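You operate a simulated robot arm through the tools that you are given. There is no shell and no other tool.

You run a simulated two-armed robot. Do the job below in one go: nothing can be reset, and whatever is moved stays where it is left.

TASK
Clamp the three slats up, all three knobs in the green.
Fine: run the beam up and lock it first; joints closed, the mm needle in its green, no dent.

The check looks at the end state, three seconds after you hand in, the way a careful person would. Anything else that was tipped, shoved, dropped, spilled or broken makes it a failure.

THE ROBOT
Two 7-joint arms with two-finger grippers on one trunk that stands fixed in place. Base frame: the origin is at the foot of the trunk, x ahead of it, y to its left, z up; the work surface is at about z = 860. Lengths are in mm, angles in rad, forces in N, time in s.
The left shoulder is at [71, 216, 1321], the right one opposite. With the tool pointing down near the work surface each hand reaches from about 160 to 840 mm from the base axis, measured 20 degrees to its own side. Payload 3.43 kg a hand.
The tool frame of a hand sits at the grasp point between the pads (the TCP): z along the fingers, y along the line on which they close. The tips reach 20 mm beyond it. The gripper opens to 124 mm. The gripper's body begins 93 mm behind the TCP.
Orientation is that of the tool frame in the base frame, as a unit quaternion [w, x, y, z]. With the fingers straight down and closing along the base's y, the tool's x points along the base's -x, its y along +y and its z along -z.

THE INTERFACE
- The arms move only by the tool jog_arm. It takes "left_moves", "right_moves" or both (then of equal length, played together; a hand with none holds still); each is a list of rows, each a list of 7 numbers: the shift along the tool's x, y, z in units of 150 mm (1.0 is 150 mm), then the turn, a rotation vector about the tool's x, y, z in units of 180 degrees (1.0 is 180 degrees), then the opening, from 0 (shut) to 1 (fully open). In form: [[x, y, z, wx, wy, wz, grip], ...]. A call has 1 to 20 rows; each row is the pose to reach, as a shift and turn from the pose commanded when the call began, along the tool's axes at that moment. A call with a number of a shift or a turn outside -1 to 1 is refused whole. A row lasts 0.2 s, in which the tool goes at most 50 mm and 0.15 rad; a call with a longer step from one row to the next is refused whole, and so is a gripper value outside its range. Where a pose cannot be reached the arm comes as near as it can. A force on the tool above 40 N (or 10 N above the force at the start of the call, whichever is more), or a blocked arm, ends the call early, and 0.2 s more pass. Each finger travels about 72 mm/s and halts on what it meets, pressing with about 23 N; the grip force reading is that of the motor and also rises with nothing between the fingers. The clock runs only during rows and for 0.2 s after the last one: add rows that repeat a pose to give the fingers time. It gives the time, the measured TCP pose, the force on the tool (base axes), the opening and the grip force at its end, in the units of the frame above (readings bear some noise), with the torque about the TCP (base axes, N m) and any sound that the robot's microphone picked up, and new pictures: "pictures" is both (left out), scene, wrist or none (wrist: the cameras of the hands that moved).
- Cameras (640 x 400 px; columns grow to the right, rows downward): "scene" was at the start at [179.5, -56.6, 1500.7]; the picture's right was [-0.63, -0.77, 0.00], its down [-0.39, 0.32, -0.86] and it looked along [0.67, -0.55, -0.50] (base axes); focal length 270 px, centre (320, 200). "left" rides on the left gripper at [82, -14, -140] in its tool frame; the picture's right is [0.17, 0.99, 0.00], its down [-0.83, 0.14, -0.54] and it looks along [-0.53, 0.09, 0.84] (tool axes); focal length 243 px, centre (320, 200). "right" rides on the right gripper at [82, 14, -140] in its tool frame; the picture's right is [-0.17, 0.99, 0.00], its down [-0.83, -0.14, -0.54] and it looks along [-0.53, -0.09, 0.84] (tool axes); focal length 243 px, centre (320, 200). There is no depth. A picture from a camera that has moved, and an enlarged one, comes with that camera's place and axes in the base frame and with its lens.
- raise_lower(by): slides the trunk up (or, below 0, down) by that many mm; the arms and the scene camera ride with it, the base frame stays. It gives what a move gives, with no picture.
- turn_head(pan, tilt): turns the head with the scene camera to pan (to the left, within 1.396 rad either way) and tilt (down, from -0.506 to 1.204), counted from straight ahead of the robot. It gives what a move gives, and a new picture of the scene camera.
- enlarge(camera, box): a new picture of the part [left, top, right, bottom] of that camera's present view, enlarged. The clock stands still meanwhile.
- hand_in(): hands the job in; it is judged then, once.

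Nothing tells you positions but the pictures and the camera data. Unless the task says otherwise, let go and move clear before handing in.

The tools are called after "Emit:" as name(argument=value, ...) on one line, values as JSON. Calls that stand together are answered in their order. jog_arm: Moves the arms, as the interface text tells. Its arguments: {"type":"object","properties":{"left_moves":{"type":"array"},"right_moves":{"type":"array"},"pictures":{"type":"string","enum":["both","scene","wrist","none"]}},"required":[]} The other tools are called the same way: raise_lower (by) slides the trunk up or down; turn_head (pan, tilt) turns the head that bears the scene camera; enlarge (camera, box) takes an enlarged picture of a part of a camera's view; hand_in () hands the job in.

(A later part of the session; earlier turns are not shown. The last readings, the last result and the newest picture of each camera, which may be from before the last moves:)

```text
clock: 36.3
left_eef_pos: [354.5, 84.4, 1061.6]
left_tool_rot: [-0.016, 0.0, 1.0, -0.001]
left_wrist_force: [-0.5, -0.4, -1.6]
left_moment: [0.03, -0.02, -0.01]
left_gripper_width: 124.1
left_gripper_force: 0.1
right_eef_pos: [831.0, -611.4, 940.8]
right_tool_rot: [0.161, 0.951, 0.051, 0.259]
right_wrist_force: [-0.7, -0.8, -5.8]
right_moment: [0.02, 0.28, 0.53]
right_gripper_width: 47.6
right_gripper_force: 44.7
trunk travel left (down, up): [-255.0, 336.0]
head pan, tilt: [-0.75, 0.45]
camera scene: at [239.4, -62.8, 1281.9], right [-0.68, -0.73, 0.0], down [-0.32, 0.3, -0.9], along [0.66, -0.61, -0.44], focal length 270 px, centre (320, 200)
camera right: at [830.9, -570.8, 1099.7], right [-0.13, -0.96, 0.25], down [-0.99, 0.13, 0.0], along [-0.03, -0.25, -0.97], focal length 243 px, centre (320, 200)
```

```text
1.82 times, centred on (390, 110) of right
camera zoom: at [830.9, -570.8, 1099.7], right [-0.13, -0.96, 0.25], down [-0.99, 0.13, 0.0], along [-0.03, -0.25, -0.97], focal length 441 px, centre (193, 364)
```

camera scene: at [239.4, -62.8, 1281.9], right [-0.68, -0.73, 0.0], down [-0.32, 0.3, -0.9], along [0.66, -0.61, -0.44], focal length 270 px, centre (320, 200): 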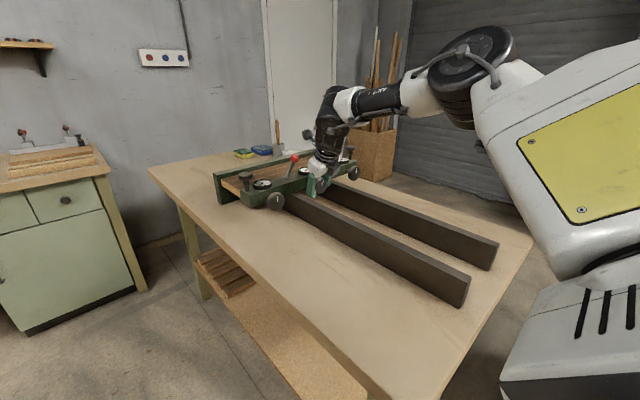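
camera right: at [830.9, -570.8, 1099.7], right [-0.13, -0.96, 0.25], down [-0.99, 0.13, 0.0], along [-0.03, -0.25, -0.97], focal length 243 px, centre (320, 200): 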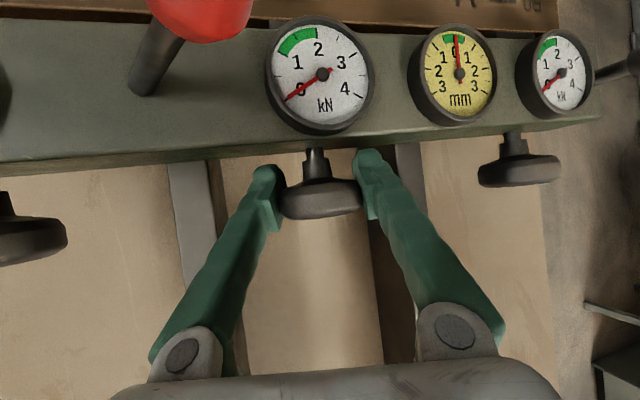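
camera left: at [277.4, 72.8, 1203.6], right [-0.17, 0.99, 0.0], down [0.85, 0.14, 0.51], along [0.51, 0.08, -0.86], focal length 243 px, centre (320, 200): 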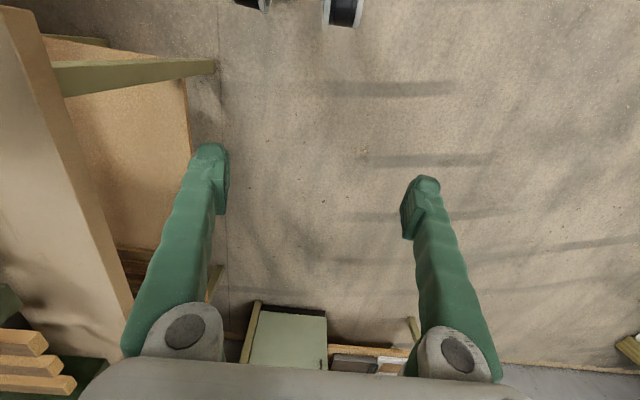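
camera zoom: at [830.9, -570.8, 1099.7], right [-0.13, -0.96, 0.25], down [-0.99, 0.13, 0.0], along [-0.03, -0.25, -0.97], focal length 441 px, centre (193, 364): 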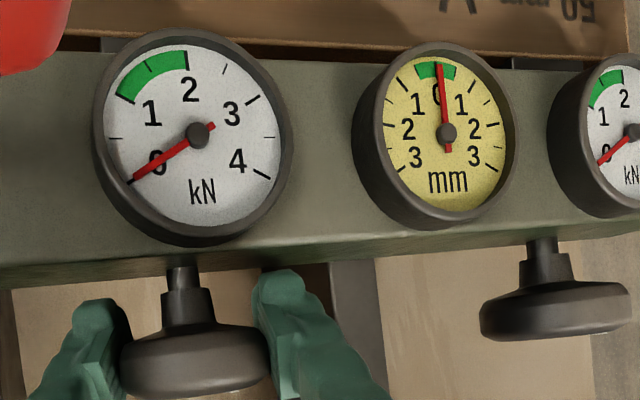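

No load yet. I keep turning clockwise by another 40°.

Emit:
jog_arm(right_moves=[[0, 0, 0, 0.0239, 0.0004, 0.01425, 0.2], [0, 0, 0, 0.0477, 0.0007, 0.0285, 0.2], [0, 0, 0, 0.0716, 0.001, 0.0428, 0.2], [0, 0, 0, 0.0954, 0.0014, 0.057, 0.2], [0, 0, 0, 0.1193, 0.0018, 0.0713, 0.2], [0, 0, 0, 0.1431, 0.002, 0.0855, 0.2], [0, 0, 0, 0.167, 0.0025, 0.0998, 0.2], [0, 0, 0, 0.1908, 0.0028, 0.114, 0.2]], pictures="wrist")

Emit:
enlarge(camera="scene", box=[240, 110, 400, 220])

```text
clock: 38.1
left_eef_pos: [355.0, 85.3, 1061.7]
left_tool_rot: [-0.014, -0.001, 1.0, -0.002]
left_wrist_force: [0.4, 0.1, -1.0]
left_moment: [-0.01, 0.01, 0.02]
left_gripper_width: 124.0
left_gripper_force: 0.1
right_eef_pos: [830.8, -608.8, 942.3]
right_tool_rot: [-0.175, 0.949, -0.042, 0.259]
right_wrist_force: [-8.5, 15.6, -22.5]
right_moment: [-0.03, -0.83, 0.31]
right_gripper_width: 47.8
right_gripper_force: 44.7
trunk travel left (down, up): [-255.0, 336.0]
head pan, tilt: [-0.75, 0.45]
camera right: at [831.4, -680.4, 1089.1], right [-0.13, -0.89, -0.43], down [-0.99, 0.1, 0.09], along [-0.03, 0.43, -0.9], focal length 243 px, centre (320, 200)
```

right: 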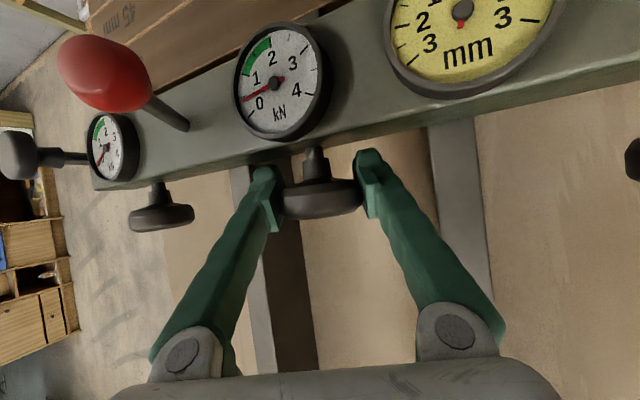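

```text
3.64 times, centred on (320, 165) of scene
camera zoom: at [240.1, -62.1, 1281.7], right [-0.68, -0.73, 0.0], down [-0.32, 0.3, -0.9], along [0.66, -0.61, -0.44], focal length 982 px, centre (320, 327)
```

zoom: 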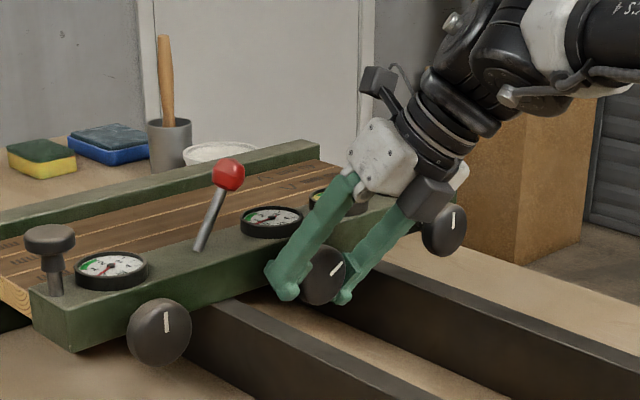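

The knob turned clockwise and the middle dial climbs (~0.4 kN), so direction is right. I check the dials closer before going on.

Emit:
enlarge(camera="right", box=[60, 0, 340, 200])

Emit:
enlarge(camera="right", box=[340, 0, 620, 120])

Emit:
enlarge(camera="scene", box=[240, 150, 320, 200])

```text
2.00 times, centred on (200, 100) of right
camera zoom: at [831.4, -680.4, 1089.1], right [-0.13, -0.89, -0.43], down [-0.99, 0.1, 0.09], along [-0.03, 0.43, -0.9], focal length 485 px, centre (560, 400)
```

zoom: 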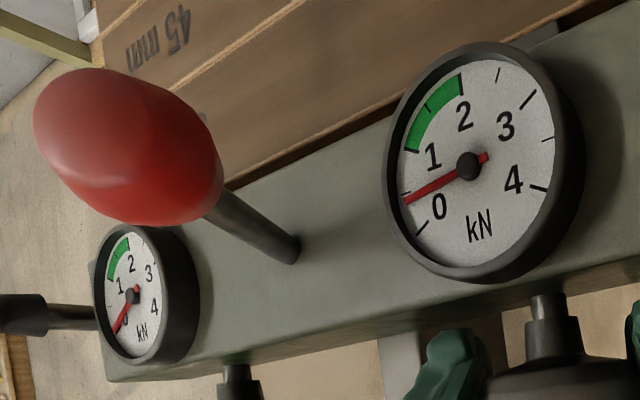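

```text
2.29 times, centred on (480, 60) of right
camera zoom: at [831.4, -680.4, 1089.1], right [-0.13, -0.89, -0.43], down [-0.99, 0.1, 0.09], along [-0.03, 0.43, -0.9], focal length 555 px, centre (-46, 520)
```

zoom: 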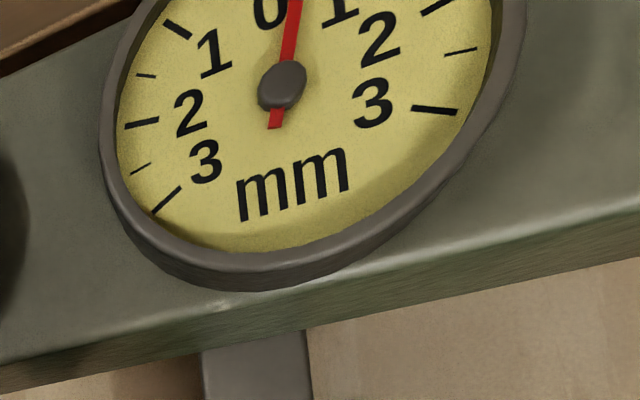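

```text
8.00 times, centred on (280, 175) of scene
camera zoom: at [240.1, -62.1, 1281.7], right [-0.68, -0.73, 0.0], down [-0.32, 0.3, -0.9], along [0.66, -0.61, -0.44], focal length 2161 px, centre (640, 400)
```

zoom: 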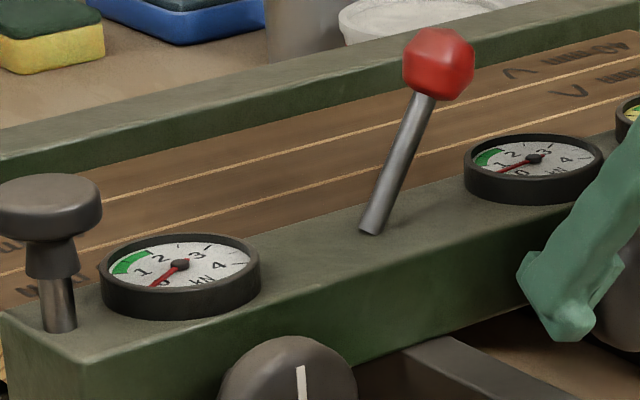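

The middle dial reads ≈0.5 kN and mm is still near 0. To keep the load even I now release, retreat, and go to the left knob (≈(832,−444,942)).

Emit:
jog_arm(right_moves=[[0, 0, 0, 0, 0, 0, 0.6], [0, 0, 0, 0, 0, 0, 0.6], [0, 0, -0.27, 0, 0, 0, 0.6], [0, 0, -0.54, 0, 0, 0, 0.6], [0, 0, -0.8, 0, 0, 0, 0.6], [-0.029, -0.208, -0.746, -0.0359, -0.0005, -0.0211, 0.6], [-0.058, -0.417, -0.692, -0.0718, -0.0009, -0.0421, 0.6], [-0.087, -0.625, -0.639, -0.1078, -0.0014, -0.0632, 0.6], [-0.116, -0.834, -0.585, -0.1437, -0.0018, -0.0843, 0.6]], pictures="wrist")

```text
clock: 40.1
left_eef_pos: [355.2, 85.9, 1060.5]
left_tool_rot: [-0.015, -0.001, 1.0, -0.003]
left_wrist_force: [-0.2, 0.5, 0.6]
left_moment: [-0.04, 0.01, 0.02]
left_gripper_width: 123.8
left_gripper_force: 0.1
right_eef_pos: [770.3, -516.1, 1053.4]
right_tool_rot: [0.08, 0.961, 0.026, 0.263]
right_wrist_force: [0.0, 0.6, 0.7]
right_moment: [-0.01, 0.07, -0.05]
right_gripper_width: 74.3
right_gripper_force: 0.0
trunk travel left (down, up): [-255.0, 336.0]
head pan, tilt: [-0.75, 0.45]
camera right: at [769.9, -503.2, 1216.7], right [-0.13, -0.99, 0.08], down [-0.99, 0.14, 0.02], along [-0.03, -0.08, -1.0], focal length 243 px, centre (320, 200)
```

right: 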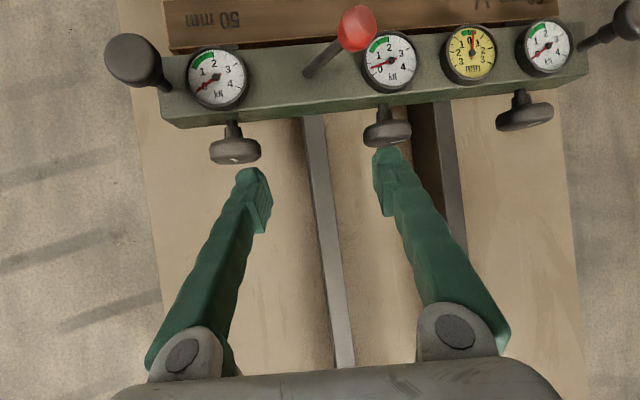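

Overhead view gives the left knob at about (831,−441), right at about (835,−781). I roll to −40° and pre-position at the left knob.

Emit:
jog_arm(right_moves=[[0, -0.21, 0.0, -0.0358, -0.0003, -0.0212, 0.6], [0, -0.42, 0.05, -0.0717, -0.0007, -0.0425, 0.6], [0, -0.63, 0.15, -0.1075, -0.001, -0.0637, 0.6], [0, -0.84, 0.282, -0.1433, -0.0013, -0.085, 0.6]], pictures="wrist")

```text
clock: 41.1
left_eef_pos: [356.1, 86.1, 1061.4]
left_tool_rot: [-0.014, 0.0, 1.0, -0.003]
left_wrist_force: [-1.0, -0.8, 0.3]
left_moment: [0.03, 0.01, 0.07]
left_gripper_width: 124.2
left_gripper_force: 0.1
right_eef_pos: [773.6, -454.4, 985.6]
right_tool_rot: [0.316, 0.908, 0.099, 0.257]
right_wrist_force: [-0.5, 0.4, 0.1]
right_moment: [0.0, -0.04, 0.02]
right_gripper_width: 74.2
right_gripper_force: 0.0
right hand out of reach, approached as far as the arm can: row 3, 4
trunk travel left (down, up): [-255.0, 336.0]
head pan, tilt: [-0.75, 0.45]
camera right: at [769.8, -366.2, 1121.4], right [-0.12, -0.83, 0.55], down [-0.99, 0.11, -0.06], along [-0.01, -0.55, -0.83], focal length 243 px, centre (320, 200)
```

right: 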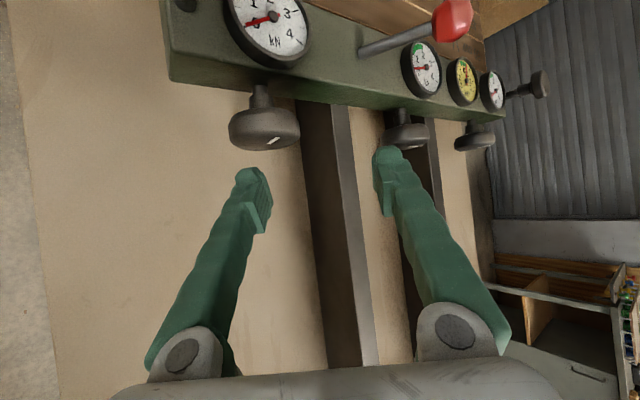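

That much lean toward +y is out of the arm's range here, so for the left knob I use a roll range from −20° upward.

Emit:
jog_arm(right_moves=[[0.08, -0.03, -0.08, 0.0298, 0.0006, 0.0186, 0.6], [0.16, -0.065, -0.13, 0.0597, 0.0012, 0.0373, 0.6], [0.242, -0.098, -0.165, 0.0895, 0.0018, 0.0559, 0.6]], pictures="wrist")

```text
clock: 41.9
left_eef_pos: [354.6, 85.2, 1061.3]
left_tool_rot: [-0.015, 0.0, 1.0, -0.002]
left_wrist_force: [-0.4, 0.6, 0.6]
left_moment: [0.02, 0.03, 0.0]
left_gripper_width: 124.2
left_gripper_force: 0.2
right_eef_pos: [791.6, -419.0, 1005.0]
right_tool_rot: [0.17, 0.949, 0.049, 0.262]
right_wrist_force: [0.2, 0.7, -0.9]
right_moment: [0.01, -0.01, 0.0]
right_gripper_width: 74.4
right_gripper_force: 0.0
trunk travel left (down, up): [-255.0, 336.0]
head pan, tilt: [-0.75, 0.45]
camera right: at [789.8, -376.8, 1162.0], right [-0.14, -0.95, 0.26], down [-0.99, 0.14, -0.01], along [-0.02, -0.26, -0.96], focal length 243 px, centre (320, 200)
```

right: 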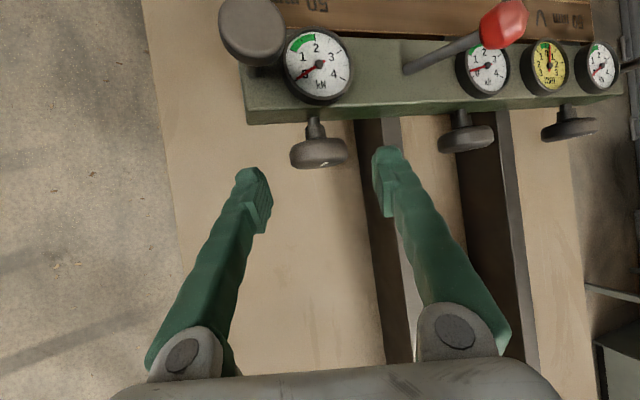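

Reachable and nearly aligned with the left knob. I make a 2 mm correction, advance and grip it.

Emit:
jog_arm(right_moves=[[0, -0.012, 0.13, 0, 0, 0, 0.6], [0, -0.012, 0.26, 0, 0, 0, 0.6], [0, -0.012, 0.39, 0, 0, 0, 0.6], [0, -0.012, 0.515, 0, 0, 0, 0.6], [0, -0.012, 0.515, 0, 0, 0, 0.5], [0, -0.012, 0.515, 0, 0, 0, 0.4], [0, -0.012, 0.515, 0, 0, 0, 0.3], [0, -0.012, 0.515, 0, 0, 0, 0.2], [0, -0.012, 0.515, 0, 0, 0, 0.2]], pictures="wrist")

Emit:
enlarge(camera="right", box=[200, 0, 640, 220])

```text
clock: 43.9
left_eef_pos: [354.5, 83.9, 1061.8]
left_tool_rot: [-0.014, 0.0, 1.0, -0.002]
left_wrist_force: [-0.3, 0.0, -0.3]
left_moment: [-0.02, 0.03, 0.02]
left_gripper_width: 124.0
left_gripper_force: 0.0
right_eef_pos: [829.5, -441.8, 940.2]
right_tool_rot: [0.172, 0.948, 0.046, 0.263]
right_wrist_force: [7.2, -21.0, 11.0]
right_moment: [0.1, 0.51, -0.26]
right_gripper_width: 47.7
right_gripper_force: 45.1
trunk travel left (down, up): [-255.0, 336.0]
head pan, tilt: [-0.75, 0.45]
camera right: at [828.8, -398.3, 1097.6], right [-0.15, -0.95, 0.26], down [-0.99, 0.15, -0.02], along [-0.02, -0.26, -0.96], focal length 243 px, centre (320, 200)
```

right: 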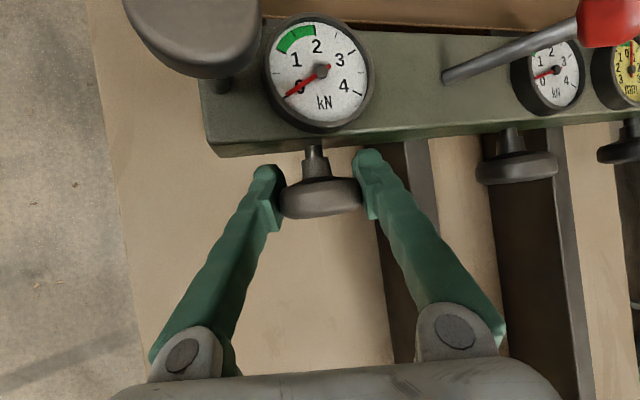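

```text
1.45 times, centred on (420, 110) of right
camera zoom: at [828.8, -398.3, 1097.6], right [-0.15, -0.95, 0.26], down [-0.99, 0.15, -0.02], along [-0.02, -0.26, -0.96], focal length 353 px, centre (174, 331)
```

zoom: 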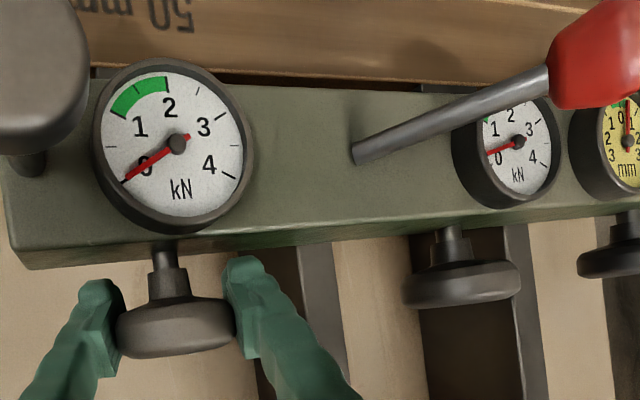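

Gripped; a slight sideways load, which I relieve by a 1.6 mm shift as I turn. I turn the left knob 60° clockwise.

Emit:
jog_arm(right_moves=[[0, -0.003, 0.515, 0, 0, 0, 0.2]], pictures="none")

```text
refused: row 1 steps farther than a row can; nothing moved
```

That row was wrongly referenced, and the refusal moved nothing. The shift is counted from the current pose, so I send just the small shift together with the turn.

Emit:
jog_arm(right_moves=[[0, 0.011, 0, 0, 0, 0, 0.2], [0, 0.011, 0, 0.0238, 0, 0.0143, 0.2], [0, 0.011, 0, 0.0476, 0, 0.0286, 0.2], [0, 0.011, 0, 0.0714, 0, 0.0429, 0.2], [0, 0.011, 0, 0.0952, 0, 0.0572, 0.2], [0, 0.011, 0, 0.119, 0, 0.0715, 0.2], [0, 0.011, 0, 0.1428, 0, 0.0858, 0.2], [0, 0.011, 0, 0.1666, 0, 0.1001, 0.2], [0, 0.011, 0, 0.1904, 0, 0.1144, 0.2], [0, 0.011, 0, 0.2142, 0, 0.1287, 0.2], [0, 0.011, 0, 0.238, 0, 0.143, 0.2], [0, 0.011, 0, 0.2618, 0, 0.1573, 0.2], [0, 0.011, 0, 0.2856, 0, 0.1716, 0.2]], pictures="both")

Emit:
enlarge(camera="scene", box=[240, 110, 400, 220])

```text
clock: 46.7
left_eef_pos: [354.9, 85.8, 1060.3]
left_tool_rot: [-0.014, 0.0, 1.0, -0.003]
left_wrist_force: [0.2, 0.0, -0.6]
left_moment: [-0.04, 0.02, 0.02]
left_gripper_width: 124.1
left_gripper_force: 0.1
right_eef_pos: [830.2, -437.8, 940.0]
right_tool_rot: [-0.327, 0.907, -0.088, 0.25]
right_wrist_force: [-3.4, 23.2, -2.3]
right_moment: [-0.05, -0.21, 0.8]
right_gripper_width: 47.6
right_gripper_force: 44.7
trunk travel left (down, up): [-255.0, 336.0]
head pan, tilt: [-0.75, 0.45]
camera scene: at [238.6, -59.5, 1282.2], right [-0.68, -0.73, 0.0], down [-0.32, 0.29, -0.9], along [0.66, -0.61, -0.43], focal length 270 px, centre (320, 200)
camera right: at [829.4, -552.7, 1057.6], right [-0.14, -0.71, -0.69], down [-0.99, 0.08, 0.12], along [-0.03, 0.7, -0.71], focal length 243 px, centre (320, 200)
```

scene: 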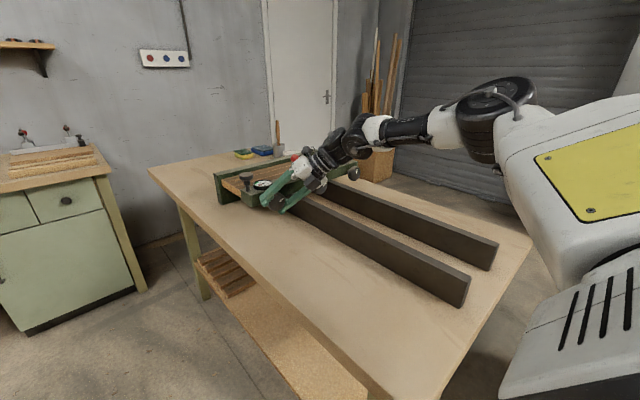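
right: 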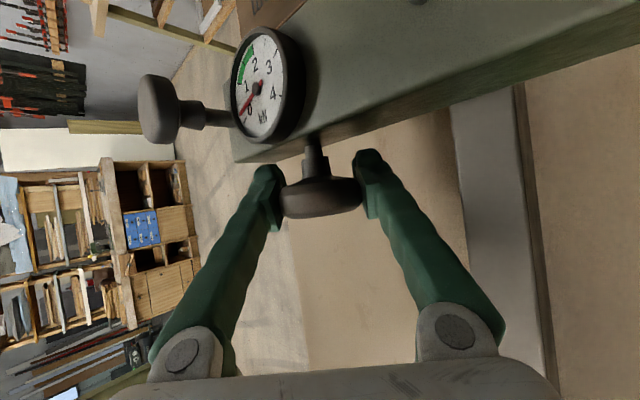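

```text
3.64 times, centred on (320, 165) of scene
camera zoom: at [238.6, -59.5, 1282.2], right [-0.68, -0.73, 0.0], down [-0.32, 0.29, -0.9], along [0.66, -0.61, -0.43], focal length 982 px, centre (320, 327)
```

zoom: 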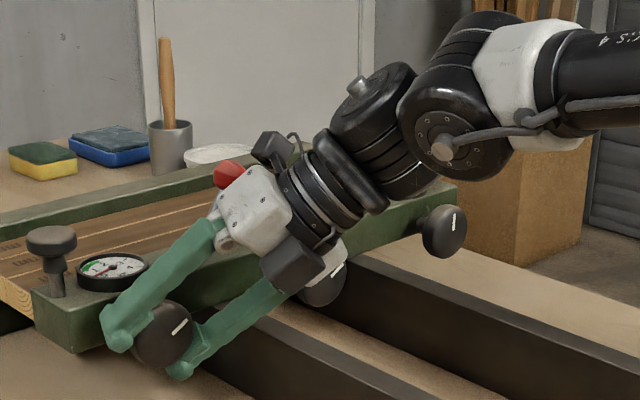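

Emit:
enlarge(camera="right", box=[200, 10, 340, 150])

Emit:
enlarge(camera="scene", box=[250, 170, 300, 205])

```text
2.86 times, centred on (270, 80) of right
camera zoom: at [829.4, -552.7, 1057.6], right [-0.14, -0.71, -0.69], down [-0.99, 0.08, 0.12], along [-0.03, 0.7, -0.71], focal length 693 px, centre (463, 543)
```

zoom: 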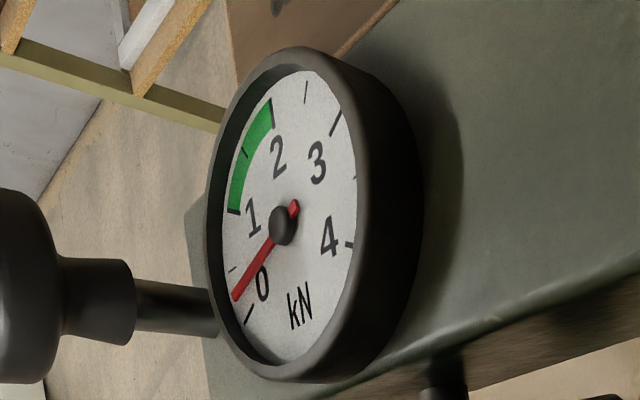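

```text
11.43 times, centred on (275, 188) of scene
camera zoom: at [238.6, -59.5, 1282.2], right [-0.68, -0.73, 0.0], down [-0.32, 0.29, -0.9], along [0.66, -0.61, -0.43], focal length 3088 px, centre (834, 343)
```

zoom: 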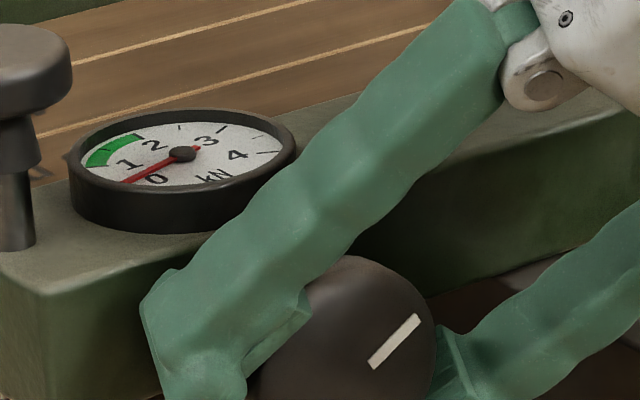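

Left reads ~0.25 kN. I regrip in place: open, roll back 60° around the knob, close, then turn another 60°. I also correct the centre by about 4 mm (knob axis is nearer z≈945).

Emit:
jog_arm(right_moves=[[0, 0, 0, 0, 0, 0, 0.6], [0, 0, 0, 0, 0, 0, 0.6], [0.004, -0.013, -0.006, -0.0358, -0.0002, -0.0213, 0.6], [0.007, -0.0266, -0.0115, -0.0717, -0.0003, -0.0426, 0.6], [0.007, -0.0266, -0.0115, -0.1075, -0.0005, -0.0639, 0.6], [0.007, -0.0266, -0.0115, -0.1433, -0.0007, -0.0852, 0.6], [0.007, -0.0266, -0.0115, -0.1792, -0.0008, -0.1065, 0.6], [0.007, -0.0266, -0.0115, -0.215, -0.001, -0.1277, 0.6], [0.007, -0.0266, -0.0115, -0.2508, -0.0012, -0.149, 0.6], [0.007, -0.0266, -0.0115, -0.2867, -0.0013, -0.1703, 0.6], [0.007, -0.0266, -0.0115, -0.2867, -0.0013, -0.1703, 0.45], [0.007, -0.0266, -0.0115, -0.2867, -0.0013, -0.1703, 0.3], [0.007, -0.0266, -0.0115, -0.2867, -0.0013, -0.1703, 0.2], [0.007, -0.0266, -0.0115, -0.2867, -0.0013, -0.1703, 0.2]], pictures="wrist")

Emit:
enlarge(camera="right", box=[200, 0, 640, 220])

```text
clock: 49.7
left_eef_pos: [354.5, 86.0, 1061.9]
left_tool_rot: [-0.013, 0.001, 1.0, -0.004]
left_wrist_force: [-0.6, -0.2, 0.1]
left_moment: [0.02, -0.01, -0.02]
left_gripper_width: 124.2
left_gripper_force: 0.0
right_eef_pos: [830.4, -440.1, 944.2]
right_tool_rot: [0.172, 0.949, 0.046, 0.259]
right_wrist_force: [-0.7, 3.4, -2.4]
right_moment: [0.0, 0.07, 0.09]
right_gripper_width: 48.3
right_gripper_force: 44.5
trunk travel left (down, up): [-255.0, 336.0]
head pan, tilt: [-0.75, 0.45]
camera right: at [830.8, -396.8, 1101.3], right [-0.14, -0.95, 0.27], down [-0.99, 0.15, -0.01], along [-0.03, -0.26, -0.96], focal length 243 px, centre (320, 200)
```

right: 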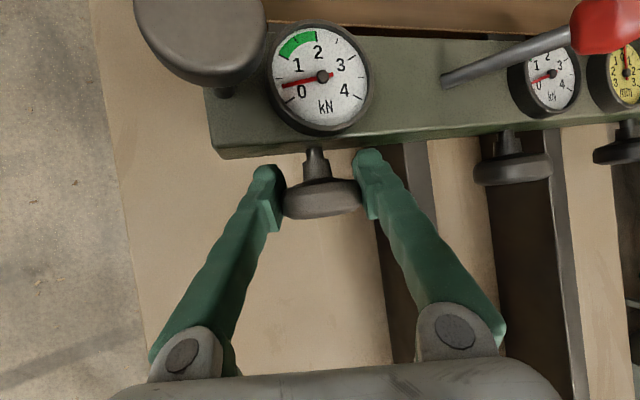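

```text
1.45 times, centred on (420, 110) of right
camera zoom: at [830.8, -396.8, 1101.3], right [-0.14, -0.95, 0.27], down [-0.99, 0.15, -0.01], along [-0.03, -0.26, -0.96], focal length 353 px, centre (174, 331)
```

zoom: 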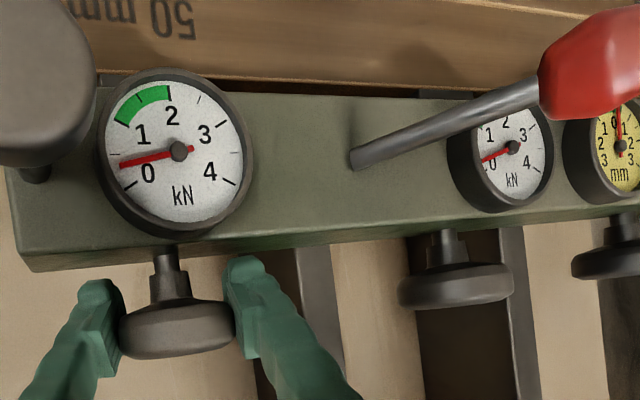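

Left ≈0.45, middle ≈0.3 (coupled). The grip is well centred now. I give the left knob 30° more.

Emit:
jog_arm(right_moves=[[0, 0, 0, 0.0238, 0, 0.0143, 0.2], [0, 0, 0, 0.0476, 0, 0.0286, 0.2], [0, 0, 0, 0.0714, 0, 0.0429, 0.2], [0, 0, 0, 0.0952, 0, 0.0572, 0.2], [0, 0, 0, 0.119, 0, 0.0715, 0.2], [0, 0, 0, 0.1428, 0, 0.0858, 0.2]], pictures="wrist")

Emit:
enlarge(camera="right", box=[200, 0, 640, 220])

```text
clock: 51.1
left_eef_pos: [354.7, 84.5, 1062.8]
left_tool_rot: [-0.013, 0.0, 1.0, -0.002]
left_wrist_force: [0.0, -1.0, 0.2]
left_moment: [0.02, 0.03, 0.0]
left_gripper_width: 124.0
left_gripper_force: 0.1
right_eef_pos: [830.3, -440.7, 944.2]
right_tool_rot: [-0.08, 0.961, -0.025, 0.263]
right_wrist_force: [-4.7, -0.9, -3.5]
right_moment: [0.01, -0.81, -0.03]
right_gripper_width: 48.2
right_gripper_force: 45.0
trunk travel left (down, up): [-255.0, 336.0]
head pan, tilt: [-0.75, 0.45]
camera right: at [830.4, -481.6, 1102.2], right [-0.15, -0.96, -0.25], down [-0.99, 0.14, 0.06], along [-0.03, 0.25, -0.97], focal length 243 px, centre (320, 200)
```

right: 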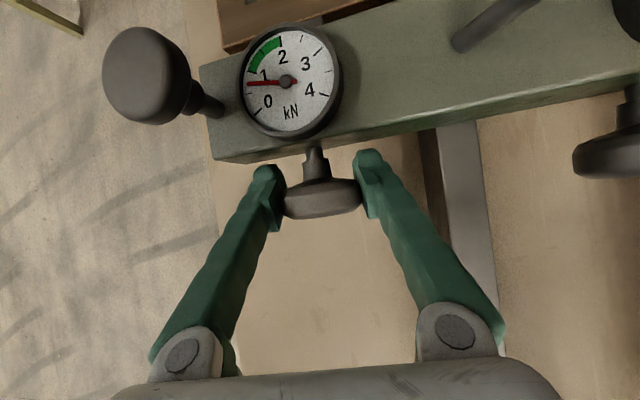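

```text
1.45 times, centred on (420, 110) of right
camera zoom: at [830.4, -481.6, 1102.2], right [-0.15, -0.96, -0.25], down [-0.99, 0.14, 0.06], along [-0.03, 0.25, -0.97], focal length 353 px, centre (174, 331)
```

zoom: 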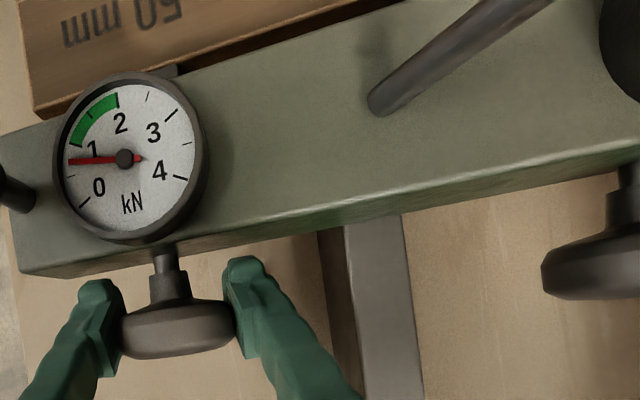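

Left now reads ≈0.8 kN. I release and move over to the right knob, which needs a leaning posture (toward +y) to be within reach.

Emit:
jog_arm(right_moves=[[0, 0, 0, 0, 0, 0, 0.6], [0, 0, 0, 0, 0, 0, 0.6], [0, 0, -0.27, 0, 0, 0, 0.6], [0, 0, -0.54, 0, 0, 0, 0.6], [0, 0, -0.8, 0, 0, 0, 0.6], [0.017, 0.184, -0.826, -0.0373, 0.0003, -0.0221, 0.6], [0.034, 0.368, -0.852, -0.0745, 0.0005, -0.0441, 0.6], [0.05, 0.551, -0.879, -0.1118, 0.0008, -0.0662, 0.6], [0.067, 0.735, -0.905, -0.149, 0.001, -0.0882, 0.6], [0.084, 0.919, -0.931, -0.1863, 0.0013, -0.1103, 0.6]], pictures="both")

```text
clock: 53.3
left_eef_pos: [354.8, 85.9, 1061.6]
left_tool_rot: [-0.014, 0.0, 1.0, -0.004]
left_wrist_force: [0.1, 0.8, -0.2]
left_moment: [-0.01, -0.03, -0.01]
left_gripper_width: 124.0
left_gripper_force: 0.1
right_eef_pos: [769.4, -595.0, 1046.0]
right_tool_rot: [0.246, 0.932, 0.065, 0.257]
right_wrist_force: [0.0, -1.6, 0.5]
right_moment: [-0.03, 0.01, 0.03]
right_gripper_width: 74.5
right_gripper_force: 0.0
trunk travel left (down, up): [-255.0, 336.0]
head pan, tilt: [-0.75, 0.45]
camera scene: at [238.9, -62.5, 1282.0], right [-0.68, -0.73, 0.0], down [-0.32, 0.3, -0.9], along [0.66, -0.61, -0.44], focal length 270 px, centre (320, 200)
camera right: at [768.0, -527.1, 1195.0], right [-0.15, -0.9, 0.41], down [-0.99, 0.15, -0.04], along [-0.03, -0.41, -0.91], focal length 243 px, centre (320, 200)
```

scene: 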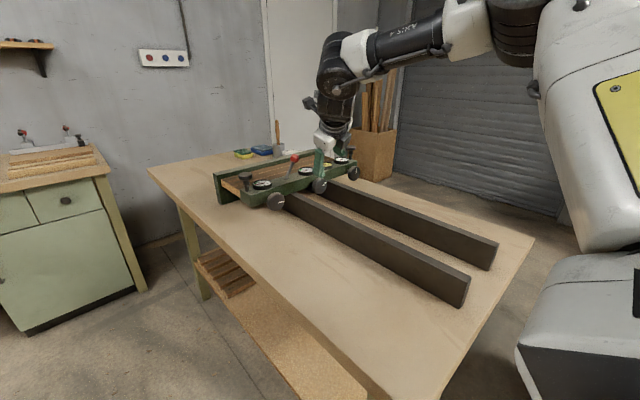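
right: 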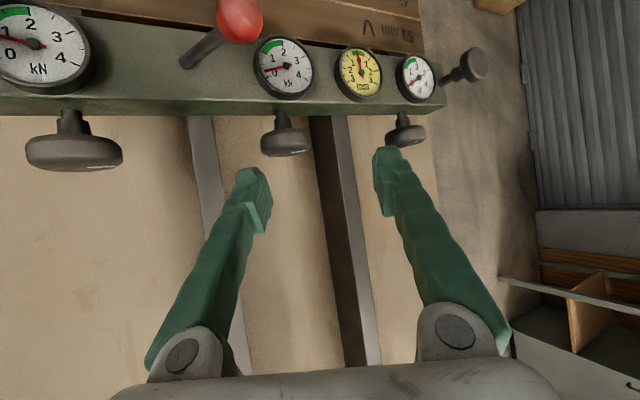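

Emit:
enlarge(camera="right", box=[240, 10, 460, 150])

Emit:
enlarge(camera="right", box=[0, 0, 110, 100])

```text
2.86 times, centred on (350, 80) of right
camera zoom: at [768.0, -527.1, 1195.0], right [-0.15, -0.9, 0.41], down [-0.99, 0.15, -0.04], along [-0.03, -0.41, -0.91], focal length 693 px, centre (234, 543)
```

zoom: 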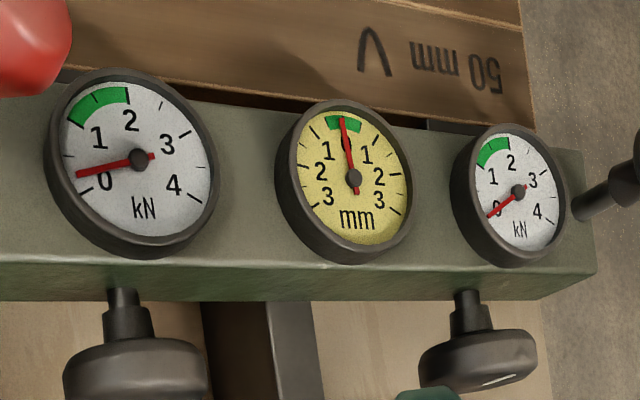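

```text
4.00 times, centred on (55, 50) of right
camera zoom: at [768.0, -527.1, 1195.0], right [-0.15, -0.9, 0.41], down [-0.99, 0.15, -0.04], along [-0.03, -0.41, -0.91], focal length 970 px, centre (1380, 800)
```

zoom: 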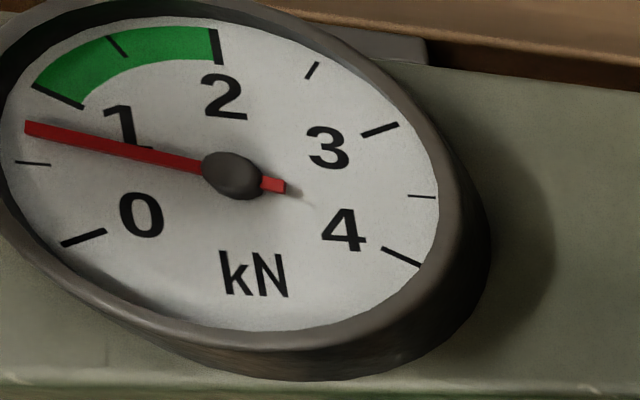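

Left ≈0.75, middle ≈0.3, right ≈0, mm ≈0. I shape the posture for the right knob (tilt 45°, lean −45°) and move to its pre-grasp.

Emit:
jog_arm(right_moves=[[-0.08, 0.17, 0.14, -0.0183, 0.0199, -0.0108, 0.6], [-0.17, 0.34, 0.28, -0.0366, 0.0397, -0.0217, 0.6], [-0.26, 0.52, 0.42, -0.0548, 0.0596, -0.0325, 0.6], [-0.345, 0.693, 0.572, -0.0731, 0.0794, -0.0434, 0.6]], pictures="both")

```text
clock: 54.3
left_eef_pos: [354.9, 84.5, 1062.4]
left_tool_rot: [-0.014, 0.001, 1.0, -0.002]
left_wrist_force: [-0.3, -0.5, 0.4]
left_moment: [0.06, 0.02, 0.01]
left_gripper_width: 124.3
left_gripper_force: 0.0
right_eef_pos: [768.5, -734.8, 1012.9]
right_tool_rot: [0.358, 0.852, 0.128, 0.359]
right_wrist_force: [-0.2, -0.1, 0.7]
right_moment: [0.02, 0.0, 0.05]
right_gripper_width: 74.2
right_gripper_force: 0.0
trunk travel left (down, up): [-255.0, 336.0]
head pan, tilt: [-0.75, 0.45]
camera scene: at [238.9, -63.5, 1281.9], right [-0.68, -0.73, 0.0], down [-0.32, 0.3, -0.9], along [0.66, -0.61, -0.44], focal length 270 px, centre (320, 200)
camera right: at [727.1, -634.3, 1132.3], right [-0.16, -0.78, 0.61], down [-0.96, -0.02, -0.27], along [0.22, -0.63, -0.75], focal length 243 px, centre (320, 200)
```

scene: 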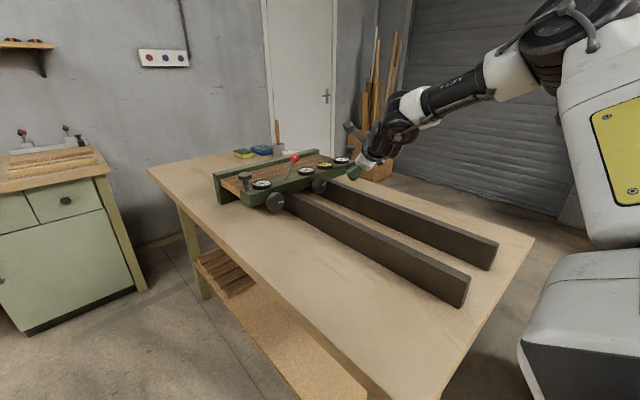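
right: 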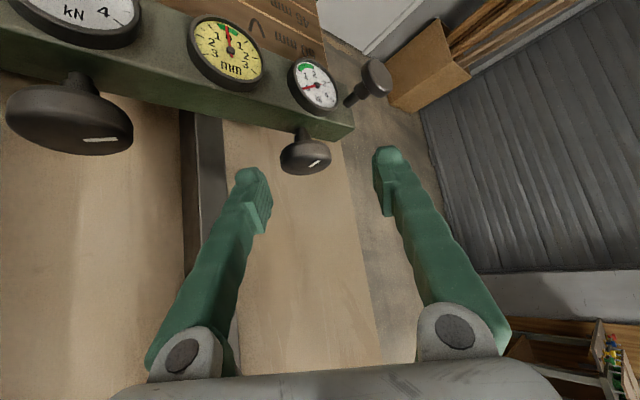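

The right knob is at about (831,−781,945). I approach to 40 mm short and check.

Emit:
jog_arm(right_moves=[[-0.04, -0.058, 0.1, 0, 0, 0, 0.6], [-0.081, -0.116, 0.2, 0, 0, 0, 0.6], [-0.081, -0.116, 0.3, 0, 0, 0, 0.6], [-0.081, -0.116, 0.41, 0, 0, 0, 0.6]], pictures="wrist")

```text
clock: 55.3
left_eef_pos: [353.8, 85.1, 1063.0]
left_tool_rot: [-0.015, 0.0, 1.0, -0.002]
left_wrist_force: [0.3, -0.2, 0.5]
left_moment: [0.03, 0.01, 0.0]
left_gripper_width: 123.6
left_gripper_force: 0.1
right_eef_pos: [806.8, -761.5, 961.5]
right_tool_rot: [0.358, 0.853, 0.127, 0.358]
right_wrist_force: [0.1, -0.7, 0.0]
right_moment: [0.0, 0.01, -0.02]
right_gripper_width: 74.4
right_gripper_force: 0.1
trunk travel left (down, up): [-255.0, 336.0]
head pan, tilt: [-0.75, 0.45]
camera right: at [765.7, -660.6, 1081.9], right [-0.16, -0.78, 0.61], down [-0.96, -0.02, -0.27], along [0.22, -0.62, -0.75], focal length 243 px, centre (320, 200)
```

right: 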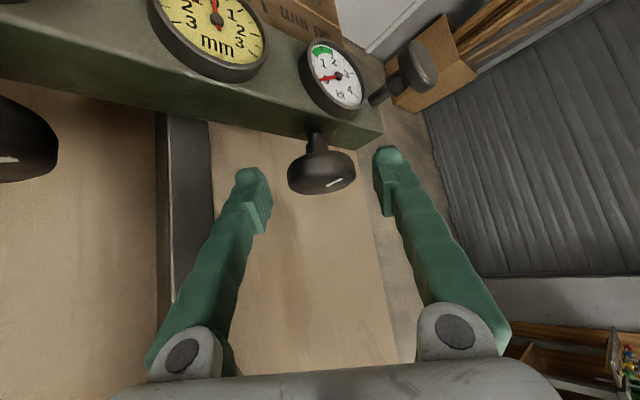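

Emit:
jog_arm(right_moves=[[0, 0, 0.08, 0, 0, 0, 0.6], [0, 0, 0.16, 0, 0, 0, 0.6], [0, 0, 0.24, 0, 0, 0, 0.6], [0, 0, 0.24, 0, 0, 0, 0.5], [0, 0, 0.24, 0, 0, 0, 0.4], [0, 0, 0.24, 0, 0, 0, 0.3], [0, 0, 0.24, 0, 0, 0, 0.2], [0, 0, 0.24, 0, 0, 0, 0.2]], pictures="wrist")

```text
clock: 57.1
left_eef_pos: [354.0, 85.5, 1062.0]
left_tool_rot: [-0.014, 0.0, 1.0, -0.002]
left_wrist_force: [0.1, 1.0, -0.2]
left_moment: [0.0, -0.01, 0.01]
left_gripper_width: 123.9
left_gripper_force: 0.0
right_eef_pos: [830.5, -779.1, 943.8]
right_tool_rot: [0.357, 0.853, 0.128, 0.358]
right_wrist_force: [-1.1, 3.1, -2.2]
right_moment: [-0.02, -0.07, 0.09]
right_gripper_width: 47.8
right_gripper_force: 45.0
trunk travel left (down, up): [-255.0, 336.0]
head pan, tilt: [-0.75, 0.45]
camera right: at [789.7, -678.8, 1065.3], right [-0.15, -0.78, 0.61], down [-0.96, -0.02, -0.27], along [0.22, -0.62, -0.75], focal length 243 px, centre (320, 200)
```

right: 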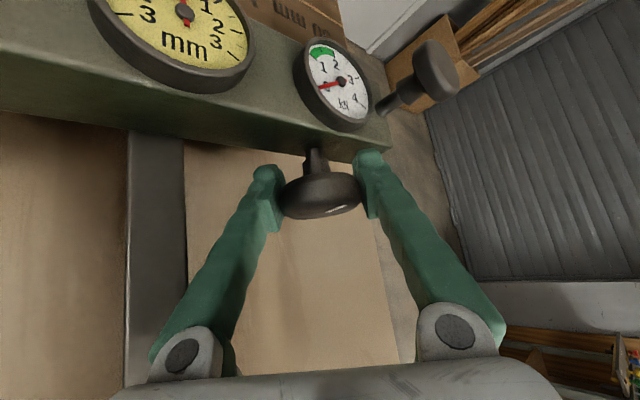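

Centered grip on the right knob. I turn it 40° clockwise.

Emit:
jog_arm(right_moves=[[0, 0, 0, 0.0197, -0.0011, 0.0195, 0.2], [0, 0, 0, 0.0394, -0.0022, 0.0391, 0.2], [0, 0, 0, 0.0591, -0.0032, 0.0586, 0.2], [0, 0, 0, 0.0788, -0.0043, 0.0782, 0.2], [0, 0, 0, 0.0985, -0.0054, 0.0977, 0.2], [0, 0, 0, 0.1182, -0.0065, 0.1172, 0.2], [0, 0, 0, 0.138, -0.0076, 0.1368, 0.2], [0, 0, 0, 0.1577, -0.0087, 0.1563, 0.2]], pictures="both")

Emit:
enlarge(camera="right", box=[60, 0, 420, 200])

```text
clock: 58.9
left_eef_pos: [355.2, 84.5, 1061.9]
left_tool_rot: [-0.015, 0.0, 1.0, -0.002]
left_wrist_force: [0.3, 0.5, 0.1]
left_moment: [-0.03, 0.0, 0.03]
left_gripper_width: 124.1
left_gripper_force: 0.0
right_eef_pos: [829.8, -779.4, 943.6]
right_tool_rot: [0.045, 0.924, -0.003, 0.38]
right_wrist_force: [3.3, 0.4, -0.8]
right_moment: [-0.01, -0.33, 0.04]
right_gripper_width: 48.2
right_gripper_force: 44.6
trunk travel left (down, up): [-255.0, 336.0]
head pan, tilt: [-0.75, 0.45]
camera scene: at [239.3, -62.2, 1281.9], right [-0.68, -0.73, 0.0], down [-0.32, 0.3, -0.9], along [0.66, -0.61, -0.44], focal length 270 px, centre (320, 200)
camera right: at [789.4, -780.5, 1102.6], right [-0.16, -0.99, -0.04], down [-0.96, 0.16, -0.22], along [0.22, 0.0, -0.98], focal length 243 px, centre (320, 200)
```

scene: 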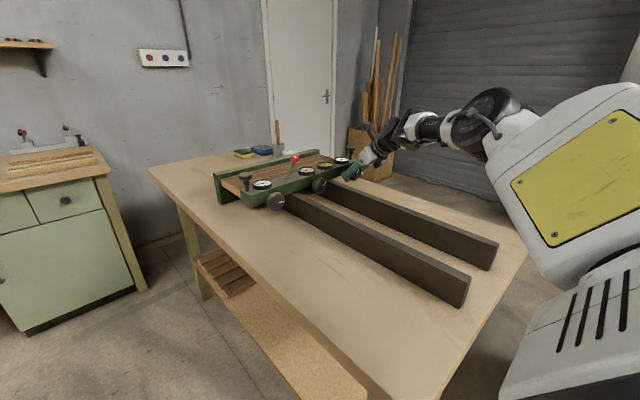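
right: 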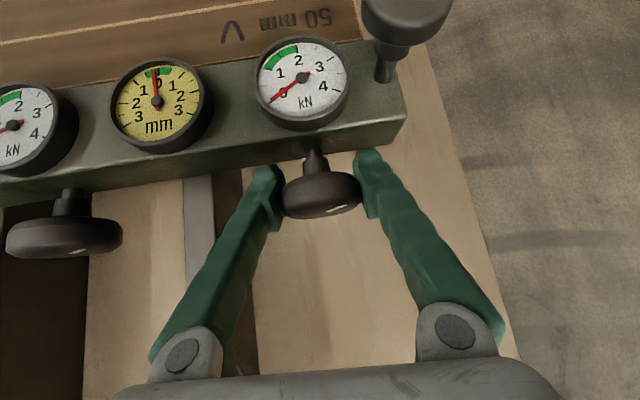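

```text
1.78 times, centred on (240, 100) of right
camera zoom: at [789.4, -780.5, 1102.6], right [-0.16, -0.99, -0.04], down [-0.96, 0.16, -0.22], along [0.22, 0.0, -0.98], focal length 431 px, centre (462, 378)
```

zoom: 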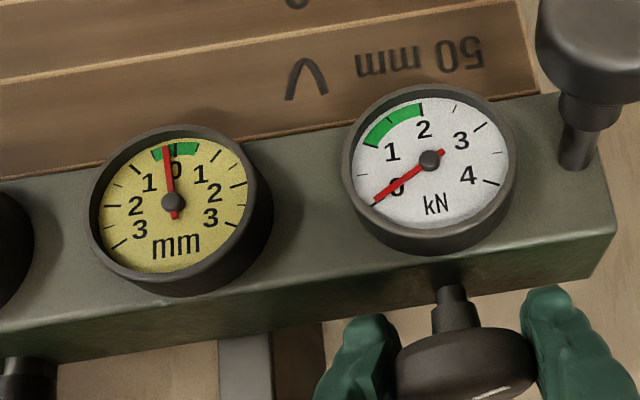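

Right is still slack; mm shows about −0.25. I turn a further 20° in the same grip.

Emit:
jog_arm(right_moves=[[0, 0, 0, 0.0197, -0.0011, 0.0195, 0.2], [0, 0, 0, 0.0394, -0.0022, 0.0391, 0.2], [0, 0, 0, 0.0591, -0.0032, 0.0586, 0.2], [0, 0, 0, 0.0788, -0.0043, 0.0782, 0.2]], pictures="wrist")

Emit:
enlarge(camera="right", box=[60, 0, 420, 200])

```text
clock: 59.7
left_eef_pos: [355.2, 84.4, 1061.9]
left_tool_rot: [-0.014, 0.0, 1.0, -0.003]
left_wrist_force: [0.0, -0.3, -1.1]
left_moment: [0.02, 0.03, -0.01]
left_gripper_width: 124.1
left_gripper_force: 0.0
right_eef_pos: [829.3, -780.0, 941.8]
right_tool_rot: [-0.053, 0.922, -0.045, 0.381]
right_wrist_force: [-1.8, -2.7, -1.3]
right_moment: [0.03, -1.0, 0.51]
right_gripper_width: 48.2
right_gripper_force: 44.9
right hand out of reach, approached as far as the arm can: row 3
trunk travel left (down, up): [-255.0, 336.0]
head pan, tilt: [-0.75, 0.45]
stopped in row 3 (right hand): the force on the tool passed its limit at 44 N (the readings are from after the stop); the commanded pose is now the measured one
camera right: at [788.2, -813.6, 1098.1], right [-0.16, -0.96, -0.25], down [-0.96, 0.21, -0.18], along [0.22, 0.21, -0.95], focal length 243 px, centre (320, 200)
```

right: 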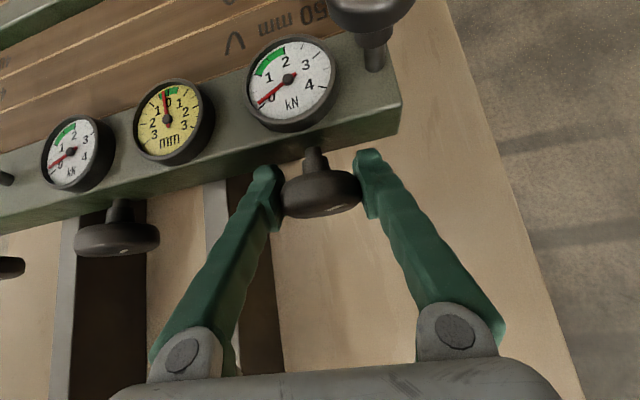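

```text
1.78 times, centred on (240, 100) of right
camera zoom: at [788.2, -813.6, 1098.1], right [-0.16, -0.96, -0.25], down [-0.96, 0.21, -0.18], along [0.22, 0.21, -0.95], focal length 431 px, centre (462, 378)
```

zoom: 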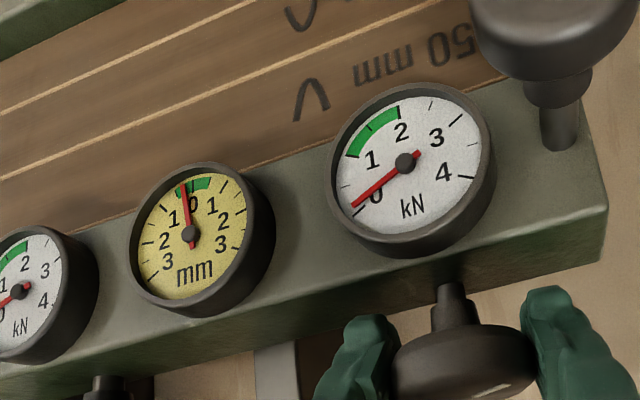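

That reached the arm's limit for this lean; right reads ~0.15 kN. I regrip, rolling back 50° in place.

Emit:
jog_arm(right_moves=[[0, 0, 0, 0, 0, 0, 0.6], [0, 0, 0, 0, 0, 0, 0.6], [0.016, -0.006, -0.007, -0.028, 0.0017, -0.0281, 0.6], [0.016, -0.006, -0.007, -0.056, 0.0034, -0.0561, 0.6], [0.016, -0.006, -0.007, -0.084, 0.0051, -0.0842, 0.6], [0.016, -0.006, -0.007, -0.112, 0.0068, -0.1122, 0.6], [0.016, -0.006, -0.007, -0.14, 0.0085, -0.1403, 0.6], [0.016, -0.006, -0.007, -0.168, 0.0102, -0.1683, 0.6], [0.016, -0.006, -0.007, -0.196, 0.0119, -0.1964, 0.6], [0.016, -0.006, -0.007, -0.196, 0.0119, -0.1964, 0.45], [0.016, -0.006, -0.007, -0.196, 0.0119, -0.1964, 0.3], [0.016, -0.006, -0.007, -0.196, 0.0119, -0.1964, 0.2], [0.016, -0.006, -0.007, -0.196, 0.0119, -0.1964, 0.2]], pictures="wrist")

```text
clock: 62.5
left_eef_pos: [354.9, 84.0, 1062.4]
left_tool_rot: [-0.014, 0.0, 1.0, -0.003]
left_wrist_force: [-0.8, 0.2, 0.3]
left_moment: [0.0, 0.01, -0.01]
left_gripper_width: 124.2
left_gripper_force: 0.1
right_eef_pos: [830.3, -777.1, 946.0]
right_tool_rot: [0.341, 0.859, 0.12, 0.364]
right_wrist_force: [1.1, -0.1, 0.2]
right_moment: [0.01, -0.13, 0.14]
right_gripper_width: 48.2
right_gripper_force: 44.6
trunk travel left (down, up): [-255.0, 336.0]
head pan, tilt: [-0.75, 0.45]
camera right: at [789.8, -681.8, 1071.2], right [-0.16, -0.8, 0.57], down [-0.96, -0.01, -0.27], along [0.22, -0.59, -0.77], focal length 243 px, centre (320, 200)
```

right: 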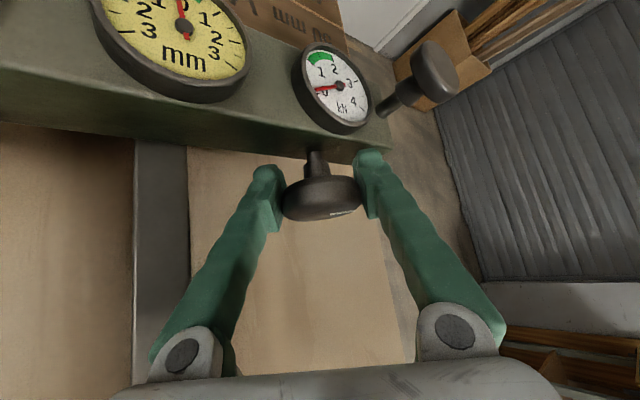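

Emit:
jog_arm(right_moves=[[0, 0, 0, 0.0196, -0.0012, 0.0196, 0.2], [0, 0, 0, 0.0392, -0.0023, 0.0393, 0.2], [0, 0, 0, 0.0588, -0.0035, 0.0589, 0.2], [0, 0, 0, 0.0784, -0.0047, 0.0786, 0.2], [0, 0, 0, 0.098, -0.0058, 0.0982, 0.2], [0, 0, 0, 0.1177, -0.007, 0.1178, 0.2], [0, 0, 0, 0.1373, -0.0082, 0.1375, 0.2], [0, 0, 0, 0.1569, -0.0093, 0.1571, 0.2]], pictures="wrist")

Emit:
enlarge(camera="right", box=[0, 0, 420, 200])

```text
clock: 64.3
left_eef_pos: [354.6, 85.2, 1063.0]
left_tool_rot: [-0.015, 0.0, 1.0, -0.002]
left_wrist_force: [0.5, 0.2, 0.3]
left_moment: [-0.02, 0.02, 0.0]
left_gripper_width: 124.0
left_gripper_force: 0.0
right_eef_pos: [831.4, -778.7, 946.4]
right_tool_rot: [0.028, 0.923, -0.013, 0.383]
right_wrist_force: [4.2, -11.0, 8.2]
right_moment: [-0.05, 0.38, 0.15]
right_gripper_width: 48.1
right_gripper_force: 45.0
trunk travel left (down, up): [-255.0, 336.0]
head pan, tilt: [-0.75, 0.45]
camera right: at [789.3, -786.6, 1105.1], right [-0.16, -0.98, -0.08], down [-0.96, 0.17, -0.22], along [0.23, 0.04, -0.97], focal length 243 px, centre (320, 200)
```

right: 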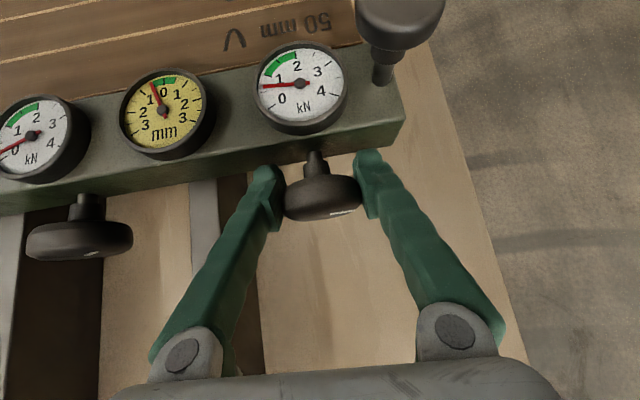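

```text
1.52 times, centred on (210, 100) of right
camera zoom: at [789.3, -786.6, 1105.1], right [-0.16, -0.98, -0.08], down [-0.96, 0.17, -0.22], along [0.23, 0.04, -0.97], focal length 370 px, centre (488, 352)
```

zoom: 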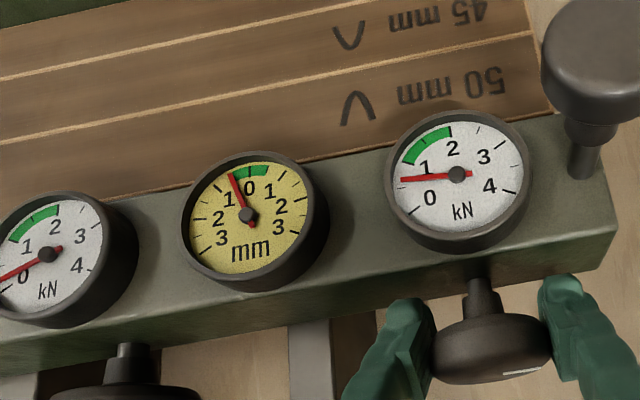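

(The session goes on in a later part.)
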